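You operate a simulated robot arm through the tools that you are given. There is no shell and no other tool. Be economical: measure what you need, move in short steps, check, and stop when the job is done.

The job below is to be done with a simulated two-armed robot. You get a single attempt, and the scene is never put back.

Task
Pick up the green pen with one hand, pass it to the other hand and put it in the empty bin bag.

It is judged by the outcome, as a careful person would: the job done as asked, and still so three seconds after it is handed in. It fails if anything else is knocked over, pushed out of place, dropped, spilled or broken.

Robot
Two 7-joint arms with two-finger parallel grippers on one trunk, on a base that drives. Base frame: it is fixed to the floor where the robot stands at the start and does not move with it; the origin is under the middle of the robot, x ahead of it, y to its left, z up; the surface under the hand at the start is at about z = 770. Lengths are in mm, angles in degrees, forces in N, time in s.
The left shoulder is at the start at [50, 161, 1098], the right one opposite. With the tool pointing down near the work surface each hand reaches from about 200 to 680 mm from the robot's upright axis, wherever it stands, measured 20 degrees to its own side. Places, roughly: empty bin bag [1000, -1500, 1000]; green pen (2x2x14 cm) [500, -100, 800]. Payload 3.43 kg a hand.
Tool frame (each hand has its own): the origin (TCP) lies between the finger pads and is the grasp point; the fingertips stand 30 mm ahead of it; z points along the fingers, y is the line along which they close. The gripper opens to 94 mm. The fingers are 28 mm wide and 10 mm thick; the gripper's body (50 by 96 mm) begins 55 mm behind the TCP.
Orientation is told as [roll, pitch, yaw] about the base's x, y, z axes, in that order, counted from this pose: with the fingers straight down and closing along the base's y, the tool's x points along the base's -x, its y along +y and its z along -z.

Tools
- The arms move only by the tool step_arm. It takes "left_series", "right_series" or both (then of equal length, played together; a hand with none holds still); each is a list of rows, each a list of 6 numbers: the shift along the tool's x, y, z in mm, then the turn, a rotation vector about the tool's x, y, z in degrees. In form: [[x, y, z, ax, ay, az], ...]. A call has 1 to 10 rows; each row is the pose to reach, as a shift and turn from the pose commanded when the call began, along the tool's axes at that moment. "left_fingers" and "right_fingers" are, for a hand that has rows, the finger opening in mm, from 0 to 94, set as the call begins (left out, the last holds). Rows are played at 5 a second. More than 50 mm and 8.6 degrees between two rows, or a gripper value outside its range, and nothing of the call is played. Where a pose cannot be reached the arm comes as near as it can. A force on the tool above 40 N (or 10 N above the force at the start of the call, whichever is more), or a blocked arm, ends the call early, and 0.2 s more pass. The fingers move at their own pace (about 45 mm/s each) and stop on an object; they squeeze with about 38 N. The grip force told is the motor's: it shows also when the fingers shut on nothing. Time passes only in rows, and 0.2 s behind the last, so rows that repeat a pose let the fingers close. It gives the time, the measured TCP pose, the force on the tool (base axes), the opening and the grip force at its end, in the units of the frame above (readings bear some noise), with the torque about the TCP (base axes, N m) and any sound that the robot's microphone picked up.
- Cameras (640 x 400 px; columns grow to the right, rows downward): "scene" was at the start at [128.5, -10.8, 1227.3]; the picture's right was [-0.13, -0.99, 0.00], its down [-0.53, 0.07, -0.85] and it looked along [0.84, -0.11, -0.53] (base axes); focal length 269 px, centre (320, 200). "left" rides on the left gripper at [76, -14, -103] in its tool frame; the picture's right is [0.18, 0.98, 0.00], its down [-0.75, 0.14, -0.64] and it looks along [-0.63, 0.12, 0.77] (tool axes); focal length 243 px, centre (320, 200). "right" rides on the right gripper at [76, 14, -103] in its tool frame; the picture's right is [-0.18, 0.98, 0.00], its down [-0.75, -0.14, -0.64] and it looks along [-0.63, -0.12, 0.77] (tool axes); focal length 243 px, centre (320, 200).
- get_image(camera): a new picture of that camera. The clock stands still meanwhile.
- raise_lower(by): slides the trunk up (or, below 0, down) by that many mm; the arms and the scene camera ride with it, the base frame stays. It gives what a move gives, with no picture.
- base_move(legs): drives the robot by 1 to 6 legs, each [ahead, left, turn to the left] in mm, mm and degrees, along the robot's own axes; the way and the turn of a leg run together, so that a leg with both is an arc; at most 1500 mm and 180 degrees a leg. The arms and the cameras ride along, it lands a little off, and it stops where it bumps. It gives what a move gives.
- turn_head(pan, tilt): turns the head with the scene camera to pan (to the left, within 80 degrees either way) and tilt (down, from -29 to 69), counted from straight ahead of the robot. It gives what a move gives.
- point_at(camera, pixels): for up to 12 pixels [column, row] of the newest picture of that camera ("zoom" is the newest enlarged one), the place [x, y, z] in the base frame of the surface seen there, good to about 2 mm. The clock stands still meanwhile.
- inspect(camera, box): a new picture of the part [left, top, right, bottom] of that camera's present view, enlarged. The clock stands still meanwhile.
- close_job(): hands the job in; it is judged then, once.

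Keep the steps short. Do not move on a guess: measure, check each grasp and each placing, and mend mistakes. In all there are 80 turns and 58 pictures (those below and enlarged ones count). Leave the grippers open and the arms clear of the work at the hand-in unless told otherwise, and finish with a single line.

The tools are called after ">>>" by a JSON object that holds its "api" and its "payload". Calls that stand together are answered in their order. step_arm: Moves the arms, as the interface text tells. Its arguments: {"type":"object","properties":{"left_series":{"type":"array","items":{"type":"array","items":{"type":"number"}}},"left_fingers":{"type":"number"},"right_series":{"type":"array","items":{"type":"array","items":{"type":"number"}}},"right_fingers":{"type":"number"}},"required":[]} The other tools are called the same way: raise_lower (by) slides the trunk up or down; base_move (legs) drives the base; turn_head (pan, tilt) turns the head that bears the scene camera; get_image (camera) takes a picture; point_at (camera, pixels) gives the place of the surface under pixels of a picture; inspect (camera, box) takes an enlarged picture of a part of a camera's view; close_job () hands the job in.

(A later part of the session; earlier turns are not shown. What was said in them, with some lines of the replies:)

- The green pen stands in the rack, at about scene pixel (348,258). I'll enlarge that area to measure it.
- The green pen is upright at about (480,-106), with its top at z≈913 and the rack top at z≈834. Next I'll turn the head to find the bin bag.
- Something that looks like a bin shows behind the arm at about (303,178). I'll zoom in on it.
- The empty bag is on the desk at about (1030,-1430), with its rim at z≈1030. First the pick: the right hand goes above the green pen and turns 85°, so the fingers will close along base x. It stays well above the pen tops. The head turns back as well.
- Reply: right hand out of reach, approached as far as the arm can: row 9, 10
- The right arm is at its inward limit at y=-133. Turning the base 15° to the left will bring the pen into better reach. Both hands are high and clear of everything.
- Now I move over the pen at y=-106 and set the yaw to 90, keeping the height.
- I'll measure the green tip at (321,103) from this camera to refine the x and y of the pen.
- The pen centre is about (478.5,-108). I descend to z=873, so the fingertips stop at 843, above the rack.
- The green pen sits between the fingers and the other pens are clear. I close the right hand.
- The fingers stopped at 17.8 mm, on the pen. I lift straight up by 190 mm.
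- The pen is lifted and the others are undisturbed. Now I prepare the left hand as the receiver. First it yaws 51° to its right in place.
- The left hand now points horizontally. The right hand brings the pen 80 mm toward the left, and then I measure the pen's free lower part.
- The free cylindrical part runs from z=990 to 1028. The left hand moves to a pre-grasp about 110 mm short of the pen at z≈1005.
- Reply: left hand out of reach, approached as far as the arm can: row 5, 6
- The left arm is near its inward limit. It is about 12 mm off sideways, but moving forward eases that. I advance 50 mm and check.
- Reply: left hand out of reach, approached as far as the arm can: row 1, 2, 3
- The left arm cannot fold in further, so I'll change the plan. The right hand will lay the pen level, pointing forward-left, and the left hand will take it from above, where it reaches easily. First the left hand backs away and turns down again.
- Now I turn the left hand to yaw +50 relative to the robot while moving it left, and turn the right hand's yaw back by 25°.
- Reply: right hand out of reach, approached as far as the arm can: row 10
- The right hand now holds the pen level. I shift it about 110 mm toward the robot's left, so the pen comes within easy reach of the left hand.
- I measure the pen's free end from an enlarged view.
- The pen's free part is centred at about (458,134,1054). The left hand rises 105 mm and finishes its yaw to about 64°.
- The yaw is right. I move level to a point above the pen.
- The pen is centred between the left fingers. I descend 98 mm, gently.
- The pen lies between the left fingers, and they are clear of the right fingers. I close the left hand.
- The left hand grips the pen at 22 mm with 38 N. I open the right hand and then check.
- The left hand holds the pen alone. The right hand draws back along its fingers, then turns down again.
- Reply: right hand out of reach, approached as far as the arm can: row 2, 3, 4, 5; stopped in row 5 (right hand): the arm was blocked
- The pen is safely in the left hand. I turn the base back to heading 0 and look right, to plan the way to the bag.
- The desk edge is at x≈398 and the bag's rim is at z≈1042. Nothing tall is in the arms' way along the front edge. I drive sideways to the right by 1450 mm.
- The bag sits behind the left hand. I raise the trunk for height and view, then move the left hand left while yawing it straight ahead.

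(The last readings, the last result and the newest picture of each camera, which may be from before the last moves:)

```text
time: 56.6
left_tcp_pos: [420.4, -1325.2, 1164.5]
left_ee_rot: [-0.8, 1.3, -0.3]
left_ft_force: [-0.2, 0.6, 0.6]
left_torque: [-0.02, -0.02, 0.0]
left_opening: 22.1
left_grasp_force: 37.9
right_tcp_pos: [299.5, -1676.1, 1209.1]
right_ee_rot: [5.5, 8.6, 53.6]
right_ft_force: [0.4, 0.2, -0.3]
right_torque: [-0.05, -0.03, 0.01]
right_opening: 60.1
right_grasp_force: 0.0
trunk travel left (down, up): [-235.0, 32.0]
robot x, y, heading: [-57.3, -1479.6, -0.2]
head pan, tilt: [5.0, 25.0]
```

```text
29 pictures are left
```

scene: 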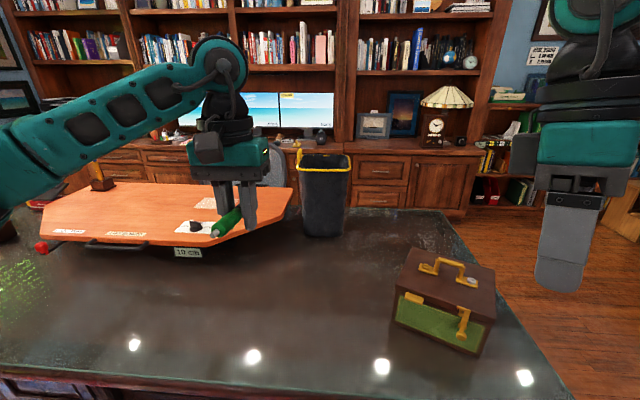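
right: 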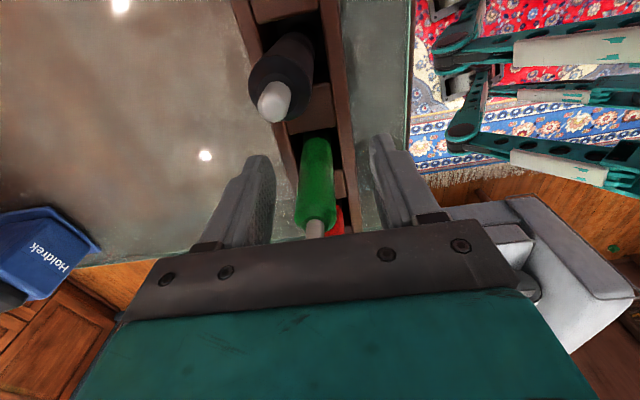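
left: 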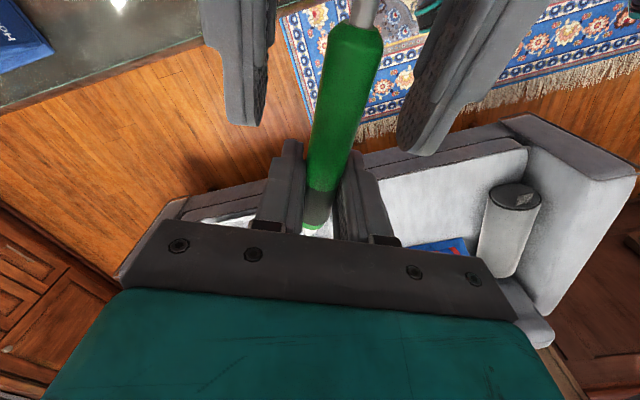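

The bag's opening is now in view around (323,160). I enlarge and measure it.

>>> {"api": "inspect", "payload": {"camera": "scene", "box": [270, 135, 380, 245]}}

>>> {"api": "point_at", "payload": {"camera": "scene", "pixels": [[300, 168], [324, 170], [349, 168], [300, 155], [349, 156], [325, 155], [325, 161], [298, 150], [322, 236], [305, 232], [343, 232]]}}

```text
3.64 times, centred on (325, 190) of scene
```

zoom: 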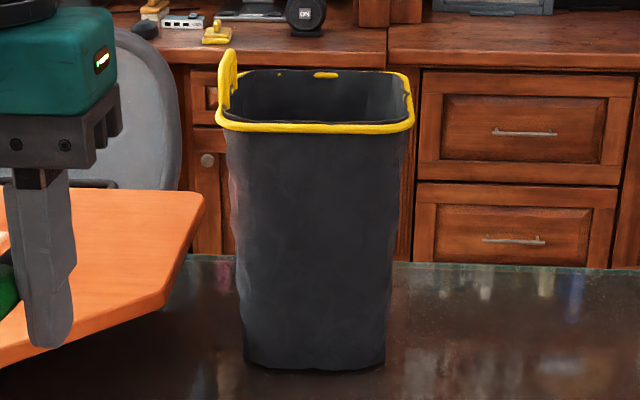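

```text
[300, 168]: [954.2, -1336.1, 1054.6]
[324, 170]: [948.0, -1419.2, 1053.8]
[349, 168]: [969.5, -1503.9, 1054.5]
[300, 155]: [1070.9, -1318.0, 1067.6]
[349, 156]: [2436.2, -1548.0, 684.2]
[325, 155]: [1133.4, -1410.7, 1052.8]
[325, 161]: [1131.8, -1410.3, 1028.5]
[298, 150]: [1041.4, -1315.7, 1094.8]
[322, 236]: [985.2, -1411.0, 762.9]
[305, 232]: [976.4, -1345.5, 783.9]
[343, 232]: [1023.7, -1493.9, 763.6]
```

The bag's opening spans x 950–1133 and y -1325 to -1505, with its rim at z≈1054 and a drawstring loop on the left up to z≈1095. I pitch the left hand 70° forward so the pen hangs nearly upright, and look down to check the base's clearance to the desk.

>>> {"api": "step_arm", "payload": {"left_series": [[0, 0, 0, 0, -7, 0], [0, 0, 0, 0, -14, 0], [0, 0, 0, 0, -21, 0], [0, 0, 0, 0, -28, 0], [0, 0, 0, 0, -35, 0], [0, 0, 0, 0, -42, 0], [0, 0, 0, 0, -49, 0], [0, 0, 0, 0, -56, 0], [0, 0, 0, 0, -63, 0], [0, 0, 0, 0, -71, 0]]}}

>>> {"api": "turn_head", "payload": {"pan": 0, "tilt": 69}}

>>> {"api": "get_image", "payload": {"camera": "scene"}}

```text
time: 58.8
left_tcp_pos: [421.2, -1325.6, 1164.3]
left_ee_rot: [-2.2, -69.7, 1.9]
left_ft_force: [0.6, 0.3, 0.0]
left_torque: [0.01, 0.02, -0.02]
left_opening: 22.0
left_grasp_force: 37.8
right_tcp_pos: [298.2, -1676.8, 1210.7]
right_ee_rot: [5.5, 8.6, 53.6]
right_ft_force: [-0.3, 0.4, 0.3]
right_torque: [-0.01, -0.01, 0.01]
right_opening: 60.1
right_grasp_force: 0.0
trunk travel left (down, up): [-235.0, 32.0]
robot x, y, heading: [-52.1, -1483.7, -0.2]
head pan, tilt: [5.0, 25.0]
```

```text
time: 59.9
left_tcp_pos: [420.7, -1325.2, 1163.4]
left_ee_rot: [-1.8, -69.6, 1.6]
left_ft_force: [0.4, 0.0, -0.4]
left_torque: [0.0, -0.02, 0.0]
left_opening: 21.8
left_grasp_force: 38.5
right_tcp_pos: [299.4, -1676.8, 1209.2]
right_ee_rot: [5.5, 8.5, 53.6]
right_ft_force: [0.6, 0.3, 0.8]
right_torque: [0.0, 0.0, 0.03]
right_opening: 60.3
right_grasp_force: 0.0
trunk travel left (down, up): [-235.0, 32.0]
robot x, y, heading: [-54.1, -1482.8, -0.3]
head pan, tilt: [0.0, 68.8]
```

```text
27 pictures are left
```

scene: 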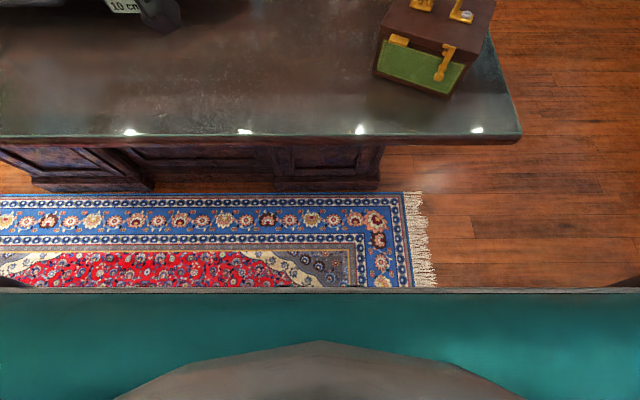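

>>> {"api": "point_at", "payload": {"camera": "scene", "pixels": [[320, 289], [100, 289], [560, 289], [320, 340], [320, 188], [80, 188], [300, 137], [515, 137], [220, 165], [490, 60], [600, 288]]}}

```text
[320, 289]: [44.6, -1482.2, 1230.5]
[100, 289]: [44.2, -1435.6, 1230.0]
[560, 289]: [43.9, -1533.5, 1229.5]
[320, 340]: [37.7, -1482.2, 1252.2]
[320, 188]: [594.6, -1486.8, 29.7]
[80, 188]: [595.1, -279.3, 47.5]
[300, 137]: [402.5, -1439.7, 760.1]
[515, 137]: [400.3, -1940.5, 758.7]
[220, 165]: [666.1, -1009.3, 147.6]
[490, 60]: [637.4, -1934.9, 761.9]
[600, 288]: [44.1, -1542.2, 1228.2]
```

The desk's edge is at x=400 and its plinth at x=595. The trunk front is about 100 mm ahead of the robot axis, so driving 200 mm forward leaves enough margin. I go forward 120 mm and 98 mm right first.

>>> {"api": "base_move", "payload": {"legs": [[120, -98, 0]]}}

>>> {"api": "get_image", "payload": {"camera": "left"}}

```text
time: 61.4
left_tcp_pos: [542.3, -1424.3, 1163.9]
left_ee_rot: [-1.7, -69.7, 1.6]
left_ft_force: [0.5, -0.6, -0.2]
left_torque: [-0.02, -0.01, 0.0]
left_opening: 22.0
left_grasp_force: 38.5
right_tcp_pos: [419.6, -1774.8, 1211.0]
right_ee_rot: [5.4, 8.5, 53.6]
right_ft_force: [0.1, -0.1, 0.4]
right_torque: [-0.02, 0.03, -0.03]
right_opening: 60.0
right_grasp_force: 0.0
trunk travel left (down, up): [-235.0, 32.0]
robot x, y, heading: [65.3, -1579.1, -0.3]
head pan, tilt: [0.0, 68.8]
```

```text
26 pictures are left
```

left: 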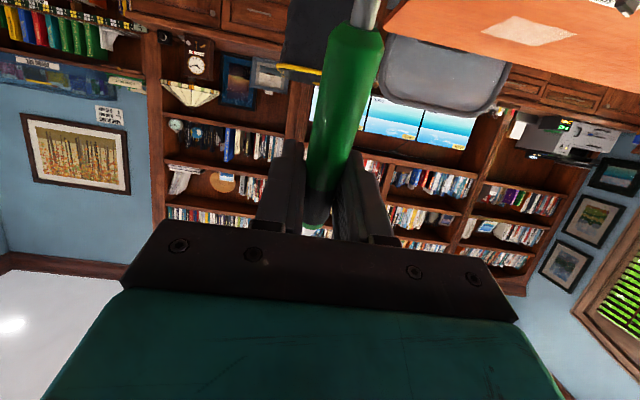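

That went well. I go 105 mm further forward.

>>> {"api": "base_move", "payload": {"legs": [[105, 0, 0]]}}

>>> {"api": "turn_head", "payload": {"pan": 5, "tilt": 25}}

>>> {"api": "get_image", "payload": {"camera": "scene"}}

```text
time: 62.6
left_tcp_pos: [645.2, -1425.5, 1162.8]
left_ee_rot: [-1.9, -69.7, 1.6]
left_ft_force: [0.6, -1.0, -1.3]
left_torque: [0.0, -0.03, 0.01]
left_opening: 22.2
left_grasp_force: 38.1
right_tcp_pos: [523.0, -1774.5, 1209.8]
right_ee_rot: [5.5, 8.6, 53.7]
right_ft_force: [0.4, 0.2, -0.8]
right_torque: [-0.03, 0.01, 0.02]
right_opening: 60.0
right_grasp_force: 0.1
trunk travel left (down, up): [-235.0, 32.0]
robot x, y, heading: [169.3, -1580.0, -0.4]
head pan, tilt: [0.0, 68.8]
```

```text
time: 63.7
left_tcp_pos: [643.5, -1423.8, 1164.1]
left_ee_rot: [-1.9, -69.6, 1.6]
left_ft_force: [-0.2, 0.5, -0.9]
left_torque: [0.02, -0.02, 0.02]
left_opening: 21.8
left_grasp_force: 37.8
right_tcp_pos: [523.3, -1774.6, 1210.3]
right_ee_rot: [5.6, 8.5, 53.7]
right_ft_force: [0.3, 0.9, -0.6]
right_torque: [-0.01, -0.04, 0.0]
right_opening: 60.1
right_grasp_force: 0.0
trunk travel left (down, up): [-235.0, 32.0]
robot x, y, heading: [170.7, -1580.0, -0.5]
head pan, tilt: [5.0, 25.0]
```

```text
25 pictures are left
```

scene: 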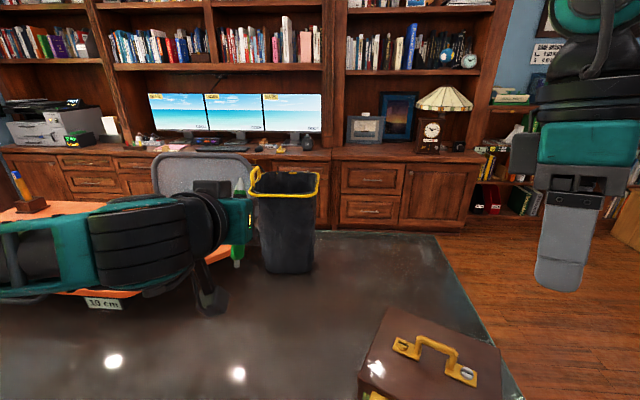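

The pen hangs nearly vertically from the left hand. I lift 25 mm so its lower end clears the rim, and go forward 230 mm, watching reach.

>>> {"api": "step_arm", "payload": {"left_series": [[-23, 0, -9, 0, 0, 0], [-37, 0, 29, 0, 0, 0], [-51, 0, 66, 0, 0, 0], [-65, 1, 104, 0, 0, 0], [-79, 2, 141, 0, 0, 0], [-91, 3, 174, 0, 0, 0], [-103, 4, 207, 0, 0, 0]]}}

>>> {"api": "inspect", "payload": {"camera": "scene", "box": [160, 120, 400, 270]}}

```text
time: 65.3
left_tcp_pos: [875.4, -1422.2, 1188.8]
left_ee_rot: [-1.8, -69.7, 1.5]
left_ft_force: [0.1, 0.4, -1.1]
left_torque: [-0.01, 0.02, -0.01]
left_opening: 21.8
left_grasp_force: 37.8
right_tcp_pos: [523.0, -1774.1, 1210.0]
right_ee_rot: [5.5, 8.5, 53.7]
right_ft_force: [-0.1, -0.3, -0.4]
right_torque: [0.02, 0.0, -0.02]
right_opening: 59.8
right_grasp_force: 0.2
trunk travel left (down, up): [-235.0, 32.0]
robot x, y, heading: [169.0, -1581.2, -0.1]
head pan, tilt: [5.0, 25.0]
```

```text
2.67 times, centred on (280, 195) of scene
```

zoom: 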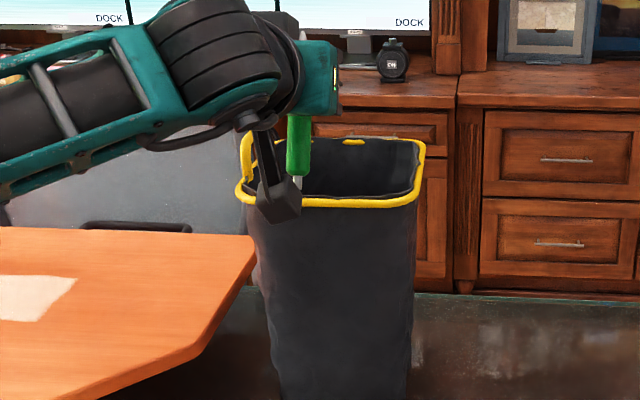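

I check how high the pen's lower end, at zoom pixel (297,182), is above the rim.

>>> {"api": "point_at", "payload": {"camera": "zoom", "pixels": [[297, 182], [299, 150], [275, 200], [320, 203], [246, 145]]}}

```text
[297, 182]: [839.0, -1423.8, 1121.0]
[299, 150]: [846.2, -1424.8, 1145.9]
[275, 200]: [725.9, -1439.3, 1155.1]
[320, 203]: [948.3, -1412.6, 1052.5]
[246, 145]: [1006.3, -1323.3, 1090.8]
```

The lower end is at z≈1120, 65 mm above the rim. I continue forward 165 mm.

>>> {"api": "step_arm", "payload": {"left_series": [[-14, 0, 39, 0, 0, 0], [-29, 0, 77, 0, 0, 0], [-43, 0, 116, 0, 0, 0], [-57, 0, 155, 0, 0, 0], [-57, 0, 155, 0, 0, 0]]}}

>>> {"api": "inspect", "payload": {"camera": "scene", "box": [160, 120, 400, 270]}}

```text
time: 66.5
left_tcp_pos: [992.0, -1424.2, 1186.3]
left_ee_rot: [-1.8, -69.7, 1.4]
left_ft_force: [-0.1, -1.3, -0.6]
left_torque: [-0.02, -0.04, -0.01]
left_opening: 21.6
left_grasp_force: 37.9
left hand out of reach, approached as far as the arm can: row 3, 4, 5
right_tcp_pos: [523.0, -1776.5, 1210.4]
right_ee_rot: [5.5, 8.5, 53.6]
right_ft_force: [-0.2, -0.2, 0.1]
right_torque: [0.05, -0.01, -0.04]
right_opening: 60.4
right_grasp_force: 0.1
trunk travel left (down, up): [-235.0, 32.0]
robot x, y, heading: [170.2, -1582.3, -0.5]
head pan, tilt: [5.0, 25.0]
```

```text
2.67 times, centred on (280, 195) of scene
```

zoom: 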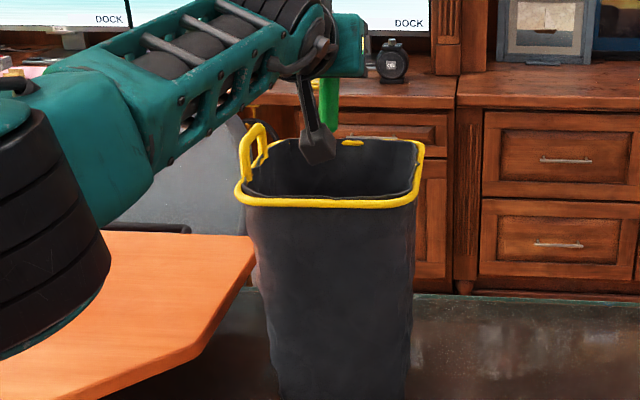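

The arm is at full reach with TCP x=992. The base still has room, with the trunk front at x≈270 and the desk edge at 400. I drive 50 mm more.

>>> {"api": "base_move", "payload": {"legs": [[50, 0, 0]]}}

>>> {"api": "inspect", "payload": {"camera": "scene", "box": [160, 120, 400, 270]}}

```text
time: 67.4
left_tcp_pos: [1043.5, -1421.6, 1184.7]
left_ee_rot: [-1.9, -69.7, 1.5]
left_ft_force: [0.8, 0.0, -0.8]
left_torque: [0.01, -0.03, 0.02]
left_opening: 21.6
left_grasp_force: 38.0
right_tcp_pos: [573.7, -1775.9, 1209.5]
right_ee_rot: [5.6, 8.6, 53.7]
right_ft_force: [-0.3, -0.7, 0.2]
right_torque: [-0.01, 0.05, 0.01]
right_opening: 60.1
right_grasp_force: 0.1
trunk travel left (down, up): [-235.0, 32.0]
robot x, y, heading: [217.5, -1579.9, -0.5]
head pan, tilt: [5.0, 25.0]
```

```text
2.67 times, centred on (280, 195) of scene
```

zoom: 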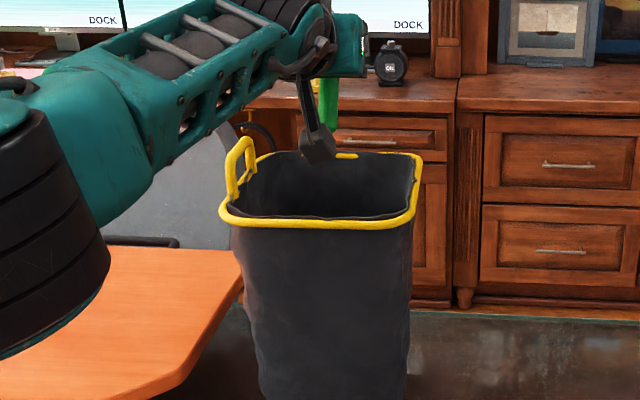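

The pen is over the opening. Before lowering the trunk I check the heights of the elbow and camera above the board and rim.

>>> {"api": "point_at", "payload": {"camera": "zoom", "pixels": [[20, 352], [80, 310], [110, 255], [318, 158], [240, 280], [328, 125], [305, 132]]}}

```text
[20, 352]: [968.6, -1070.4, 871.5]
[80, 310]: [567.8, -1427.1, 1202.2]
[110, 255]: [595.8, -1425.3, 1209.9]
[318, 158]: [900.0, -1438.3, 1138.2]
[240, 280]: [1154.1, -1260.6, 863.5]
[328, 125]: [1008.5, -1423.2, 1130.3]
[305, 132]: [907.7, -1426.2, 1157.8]
```

Everything is well clear. I lower the trunk 70 mm, so the pen's end enters the mouth of the bag.

>>> {"api": "raise_lower", "payload": {"by": -70}}

>>> {"api": "inspect", "payload": {"camera": "scene", "box": [180, 80, 420, 230]}}

>>> {"api": "get_image", "payload": {"camera": "left"}}

```text
time: 68.5
left_tcp_pos: [1041.9, -1421.4, 1116.6]
left_ee_rot: [-2.0, -69.8, 1.6]
left_ft_force: [-0.6, 0.1, 0.0]
left_torque: [0.01, 0.01, 0.0]
left_opening: 21.7
left_grasp_force: 37.4
right_tcp_pos: [572.7, -1776.2, 1140.6]
right_ee_rot: [5.6, 8.4, 53.7]
right_ft_force: [0.0, -0.3, -0.2]
right_torque: [-0.02, 0.0, 0.03]
right_opening: 60.1
right_grasp_force: 0.1
trunk travel left (down, up): [-165.0, 102.0]
robot x, y, heading: [222.4, -1582.8, -0.5]
head pan, tilt: [5.0, 25.0]
```

```text
2.67 times, centred on (300, 155) of scene
```

zoom: 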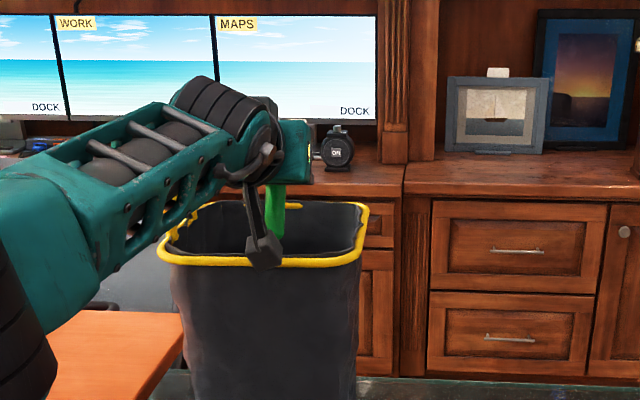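

```text
20 pictures are left
```

left: 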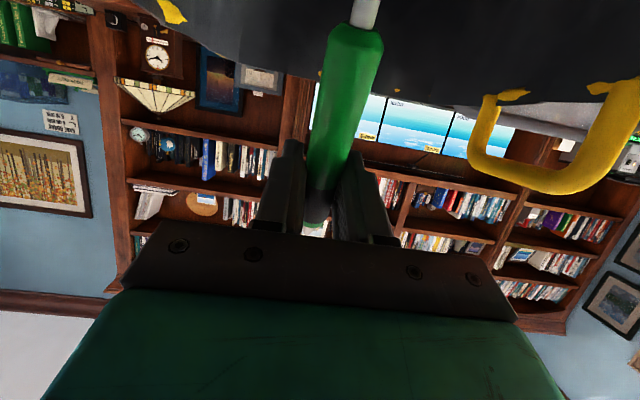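

The pen's end is inside the mouth of the bag and the loop is well to the side. I release.

>>> {"api": "step_arm", "payload": {"left_series": [[0, 0, 0, 0, 0, 0], [0, 0, 0, 0, 0, 0], [0, 0, 0, 0, 0, 0], [0, 0, 0, 0, 0, 0], [0, 0, 0, 0, 0, 0]], "left_fingers": 70}}

>>> {"api": "get_image", "payload": {"camera": "left"}}

```text
time: 69.7
left_tcp_pos: [1042.9, -1422.1, 1116.8]
left_ee_rot: [-1.9, -69.6, 1.7]
left_ft_force: [0.1, 0.8, 0.0]
left_torque: [0.03, -0.01, -0.04]
left_opening: 70.2
left_grasp_force: 0.0
right_tcp_pos: [571.8, -1775.1, 1141.1]
right_ee_rot: [5.5, 8.5, 53.7]
right_ft_force: [0.6, -0.3, 0.7]
right_torque: [0.0, 0.01, -0.01]
right_opening: 59.9
right_grasp_force: 0.0
trunk travel left (down, up): [-165.0, 102.0]
robot x, y, heading: [219.5, -1581.7, -0.1]
head pan, tilt: [5.0, 25.0]
```

```text
19 pictures are left
```

left: 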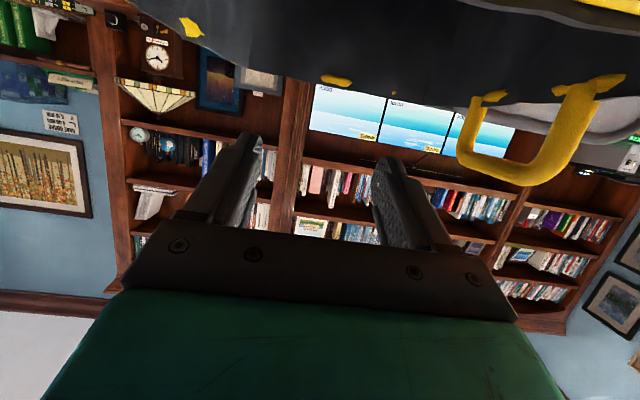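

The pen has fallen in. I raise the trunk to clear the bag and then look at it.

>>> {"api": "raise_lower", "payload": {"by": 95}}

>>> {"api": "inspect", "payload": {"camera": "scene", "box": [160, 120, 400, 270]}}

```text
time: 71.0
left_tcp_pos: [1042.0, -1421.1, 1211.2]
left_ee_rot: [-1.9, -69.6, 1.6]
left_ft_force: [-0.1, 0.2, 0.3]
left_torque: [-0.05, -0.01, -0.02]
left_opening: 70.1
left_grasp_force: 0.1
right_tcp_pos: [573.1, -1775.0, 1235.4]
right_ee_rot: [5.6, 8.5, 53.7]
right_ft_force: [0.2, 0.1, 0.4]
right_torque: [0.02, 0.02, 0.03]
right_opening: 60.0
right_grasp_force: 0.1
trunk travel left (down, up): [-260.0, 7.0]
robot x, y, heading: [218.8, -1580.7, -0.3]
head pan, tilt: [5.0, 25.0]
```

```text
2.67 times, centred on (280, 195) of scene
```

zoom: 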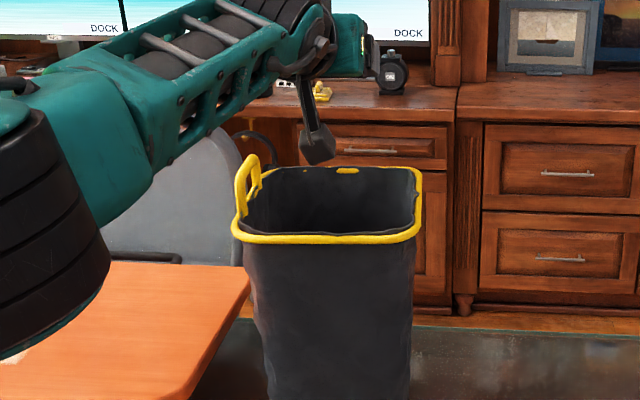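

The bag stands upright. I back the base away by 250 mm, with the hand high above the rim, and check again.

>>> {"api": "base_move", "payload": {"legs": [[-250, 0, 0]]}}

>>> {"api": "get_image", "payload": {"camera": "left"}}

>>> {"api": "get_image", "payload": {"camera": "scene"}}

```text
time: 72.8
left_tcp_pos: [793.5, -1418.7, 1211.7]
left_ee_rot: [-1.9, -69.8, 1.7]
left_ft_force: [-1.1, -0.6, 0.7]
left_torque: [-0.01, -0.02, 0.02]
left_opening: 70.1
left_grasp_force: 0.0
right_tcp_pos: [325.4, -1773.0, 1235.1]
right_ee_rot: [5.5, 8.5, 53.7]
right_ft_force: [-0.6, 1.0, -0.2]
right_torque: [-0.02, -0.01, 0.03]
right_opening: 60.1
right_grasp_force: 0.0
trunk travel left (down, up): [-260.0, 7.0]
robot x, y, heading: [-29.7, -1579.0, -0.2]
head pan, tilt: [5.0, 25.0]
```

```text
17 pictures are left
```

left: 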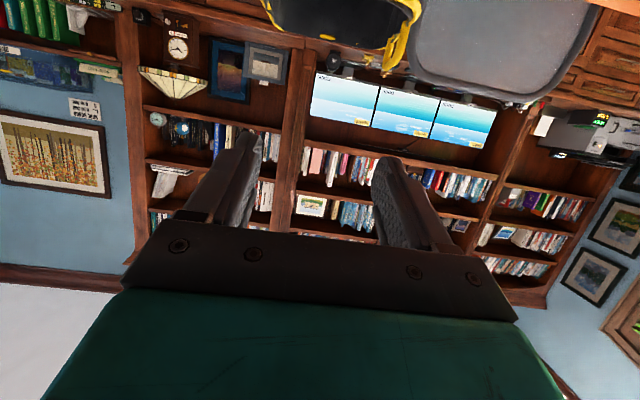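

```text
16 pictures are left
```

scene: 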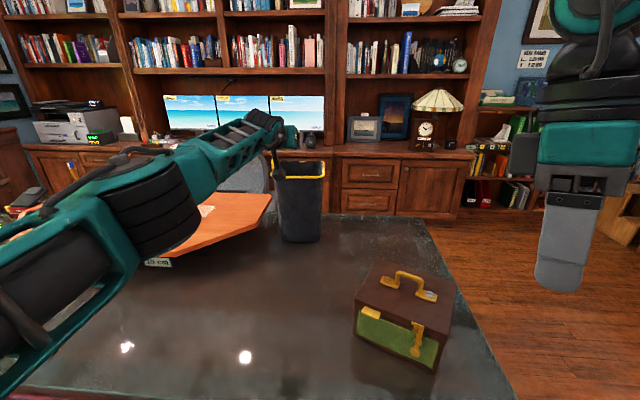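

I retract the left hand 250 mm and look at the bag and the desk around it.

>>> {"api": "step_arm", "payload": {"left_series": [[14, 0, -39, 0, 0, 0], [28, 0, -78, 0, 0, 0], [42, 0, -117, 0, 0, 0], [57, 0, -157, 0, 0, 0], [72, 0, -196, 0, 0, 0], [87, 0, -235, 0, 0, 0], [87, 40, -250, 0, 0, 0], [87, 80, -250, 0, 0, 0], [87, 120, -250, 0, 0, 0]]}}

>>> {"api": "inspect", "payload": {"camera": "scene", "box": [250, 140, 350, 260]}}

>>> {"api": "point_at", "payload": {"camera": "zoom", "pixels": [[200, 120], [240, 115], [240, 330], [200, 200]]}}

```text
time: 74.8
left_tcp_pos: [528.7, -1296.7, 1216.4]
left_ee_rot: [-1.9, -69.7, 1.8]
left_ft_force: [1.0, -0.1, 0.1]
left_torque: [-0.01, 0.05, -0.02]
left_opening: 70.0
left_grasp_force: 0.1
right_tcp_pos: [325.4, -1771.6, 1235.6]
right_ee_rot: [5.5, 8.6, 53.8]
right_ft_force: [-0.5, 0.3, 0.3]
right_torque: [-0.02, 0.01, -0.01]
right_opening: 59.9
right_grasp_force: 0.0
trunk travel left (down, up): [-260.0, 7.0]
robot x, y, heading: [-32.7, -1578.2, -0.3]
head pan, tilt: [5.0, 25.0]
```

```text
3.33 times, centred on (300, 200) of scene
```

zoom: 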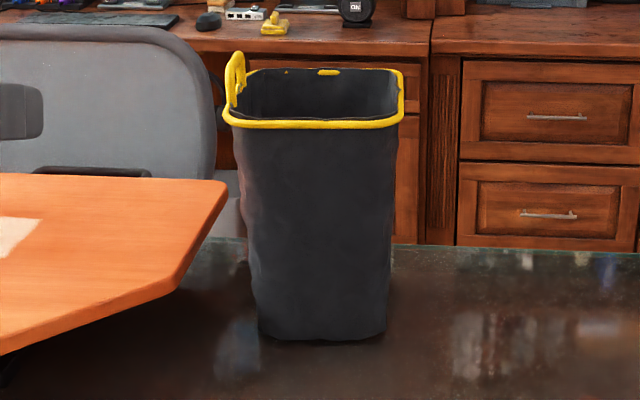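

```text
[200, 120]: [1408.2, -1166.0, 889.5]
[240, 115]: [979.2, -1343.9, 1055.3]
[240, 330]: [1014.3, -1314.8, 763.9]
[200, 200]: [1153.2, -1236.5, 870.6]
```

I compare the bag's position with the earlier measurement: front rim at x≈948, base at (985,-1411).

>>> {"api": "point_at", "payload": {"camera": "zoom", "pixels": [[315, 124], [230, 118], [400, 115], [320, 339], [262, 325], [378, 330], [330, 100], [330, 72]]}}

```text
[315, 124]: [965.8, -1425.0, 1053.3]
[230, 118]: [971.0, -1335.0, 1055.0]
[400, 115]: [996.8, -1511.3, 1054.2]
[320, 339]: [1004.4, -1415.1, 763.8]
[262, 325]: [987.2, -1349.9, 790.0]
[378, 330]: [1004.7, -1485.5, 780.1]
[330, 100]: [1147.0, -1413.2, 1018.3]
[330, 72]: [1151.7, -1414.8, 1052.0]
```

The bag stands firm and has only slid about 18 mm. To confirm the pen is inside, I'll look in from above with the left camera. First the hand turns down again.

>>> {"api": "step_arm", "payload": {"left_series": [[-4, 0, 0, 0, 7, 0], [-8, 0, 0, 0, 14, 0], [-12, 0, 0, 0, 21, 0], [-16, 0, 0, 0, 28, 0], [-20, 0, 0, 0, 35, 0], [-24, 0, 0, 0, 42, 0], [-28, 0, 0, 0, 49, 0], [-32, 0, 0, 0, 56, 0], [-36, 0, 0, 0, 63, 0], [-40, 0, 0, 0, 70, 0]]}}

>>> {"api": "base_move", "payload": {"legs": [[240, -120, 0]]}}

```text
time: 77.0
left_tcp_pos: [543.6, -1298.4, 1253.0]
left_ee_rot: [-0.5, 0.5, -0.2]
left_ft_force: [-0.2, -0.2, -0.8]
left_torque: [-0.02, -0.02, -0.02]
left_opening: 70.0
left_grasp_force: 0.1
right_tcp_pos: [325.4, -1774.0, 1234.9]
right_ee_rot: [5.6, 8.5, 53.7]
right_ft_force: [-0.3, -0.3, 0.1]
right_torque: [-0.02, 0.01, -0.02]
right_opening: 60.2
right_grasp_force: 0.0
trunk travel left (down, up): [-260.0, 7.0]
robot x, y, heading: [-27.1, -1583.8, -0.7]
head pan, tilt: [5.0, 25.0]
```

```text
time: 78.9
left_tcp_pos: [783.0, -1419.2, 1252.4]
left_ee_rot: [-0.8, 0.4, -0.1]
left_ft_force: [0.0, -0.6, -0.9]
left_torque: [0.01, 0.01, 0.02]
left_opening: 70.0
left_grasp_force: 0.0
right_tcp_pos: [562.9, -1895.1, 1236.4]
right_ee_rot: [5.5, 8.6, 53.7]
right_ft_force: [0.4, -0.6, -0.6]
right_torque: [0.04, 0.02, 0.04]
right_opening: 60.1
right_grasp_force: 0.0
trunk travel left (down, up): [-260.0, 7.0]
robot x, y, heading: [207.9, -1696.9, -0.3]
head pan, tilt: [5.0, 25.0]
```

I extend the left hand 160 mm forward at this height (fingertips at z≈1220, over the rim at 1054) and look in.

>>> {"api": "step_arm", "payload": {"left_series": [[-40, 0, 0, 0, 0, 0], [-80, 0, 0, 0, 0, 0], [-120, 0, 0, 0, 0, 0], [-160, 0, 0, 0, 0, 0]]}}

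>>> {"api": "get_image", "payload": {"camera": "left"}}

```text
time: 79.9
left_tcp_pos: [825.7, -1462.0, 1236.7]
left_ee_rot: [-0.5, 0.3, -0.1]
left_ft_force: [0.0, -0.5, -0.4]
left_torque: [0.02, 0.0, 0.02]
left_opening: 69.9
left_grasp_force: 0.2
left hand out of reach, approached as far as the arm can: row 1, 2, 3, 4
right_tcp_pos: [564.0, -1896.4, 1234.2]
right_ee_rot: [5.6, 8.4, 53.7]
right_ft_force: [0.1, -0.5, 0.0]
right_torque: [0.03, 0.01, 0.02]
right_opening: 60.1
right_grasp_force: 0.0
trunk travel left (down, up): [-260.0, 7.0]
robot x, y, heading: [207.9, -1699.7, -0.4]
head pan, tilt: [5.0, 25.0]
```

```text
14 pictures are left
```

left: 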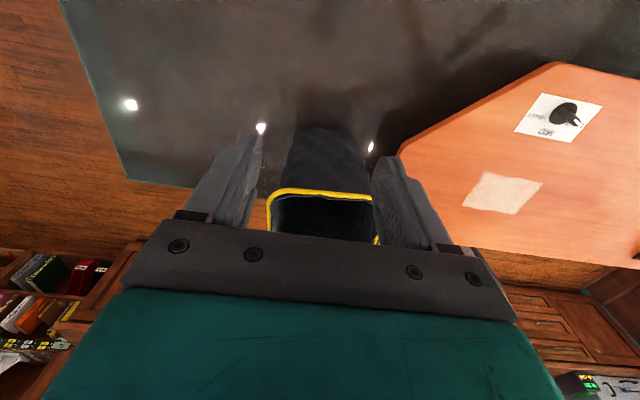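

I enlarge the bag's mouth.

>>> {"api": "inspect", "payload": {"camera": "left", "box": [260, 180, 385, 255]}}

>>> {"api": "point_at", "payload": {"camera": "left", "pixels": [[300, 210], [320, 205], [345, 210], [320, 220], [300, 225], [345, 225], [320, 235], [360, 205]]}}

```text
5.12 times, centred on (322, 218) of left
```

zoom: 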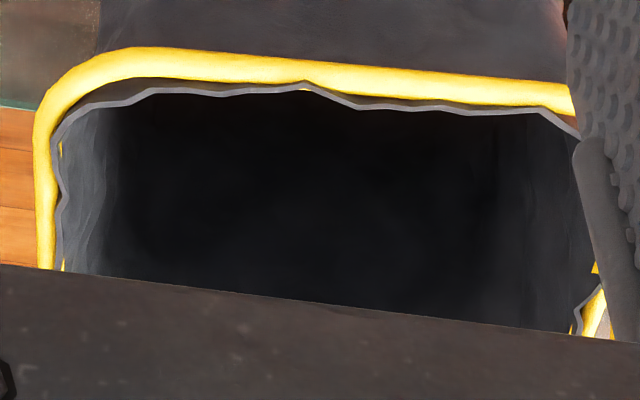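

```text
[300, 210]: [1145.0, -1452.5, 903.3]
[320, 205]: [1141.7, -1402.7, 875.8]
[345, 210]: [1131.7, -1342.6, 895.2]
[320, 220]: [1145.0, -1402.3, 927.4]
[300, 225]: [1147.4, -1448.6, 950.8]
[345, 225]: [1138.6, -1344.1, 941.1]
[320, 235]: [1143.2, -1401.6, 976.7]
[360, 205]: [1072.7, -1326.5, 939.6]
```

The mouth is clear: nothing is caught on the rim or the visible inner walls. The pen is also nowhere on the desk around the bag, and its lower end was already inside the mouth at release. I back away so the arms are clear, then take a last look.

>>> {"api": "base_move", "payload": {"legs": [[-300, 0, 0]]}}

>>> {"api": "get_image", "payload": {"camera": "scene"}}

>>> {"api": "get_image", "payload": {"camera": "left"}}

```text
time: 82.0
left_tcp_pos: [524.0, -1455.5, 1235.9]
left_ee_rot: [-0.8, 0.4, 0.2]
left_ft_force: [-0.8, 0.3, -0.7]
left_torque: [-0.01, 0.0, 0.0]
left_opening: 70.2
left_grasp_force: 0.1
right_tcp_pos: [263.9, -1891.6, 1235.9]
right_ee_rot: [5.5, 8.4, 54.1]
right_ft_force: [-1.0, 0.3, -0.2]
right_torque: [0.01, 0.0, 0.02]
right_opening: 60.1
right_grasp_force: 0.1
trunk travel left (down, up): [-260.0, 7.0]
robot x, y, heading: [-92.2, -1698.4, -0.3]
head pan, tilt: [5.0, 25.0]
```

```text
12 pictures are left
```

scene: 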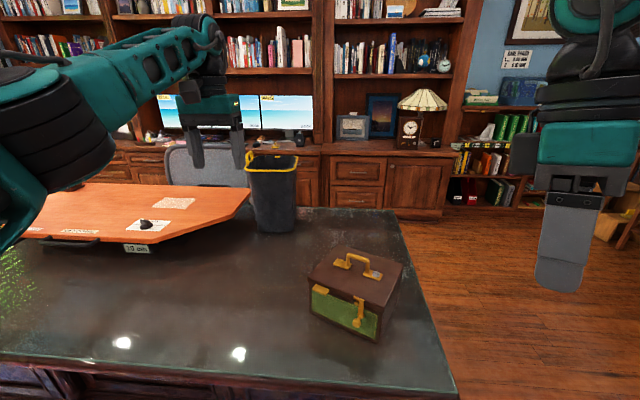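

```text
11 pictures are left
```

left: 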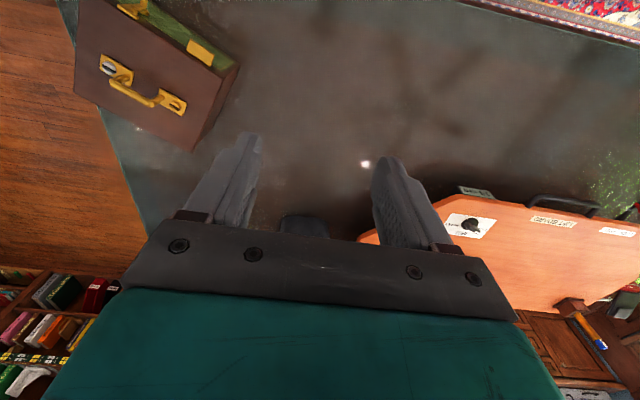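

The bag and the box stand upright, no pen lies on the desk, and both grippers are open and clear. I hand the job in.

>>> {"api": "close_job", "payload": {}}

```text
The job is handed in.
```

The green pen was picked up with the right hand, passed to the left and released into the mouth of the empty bin bag; I couldn't see the bag's bottom to confirm it lies there, and the bag slid about 18 mm but stayed upright.
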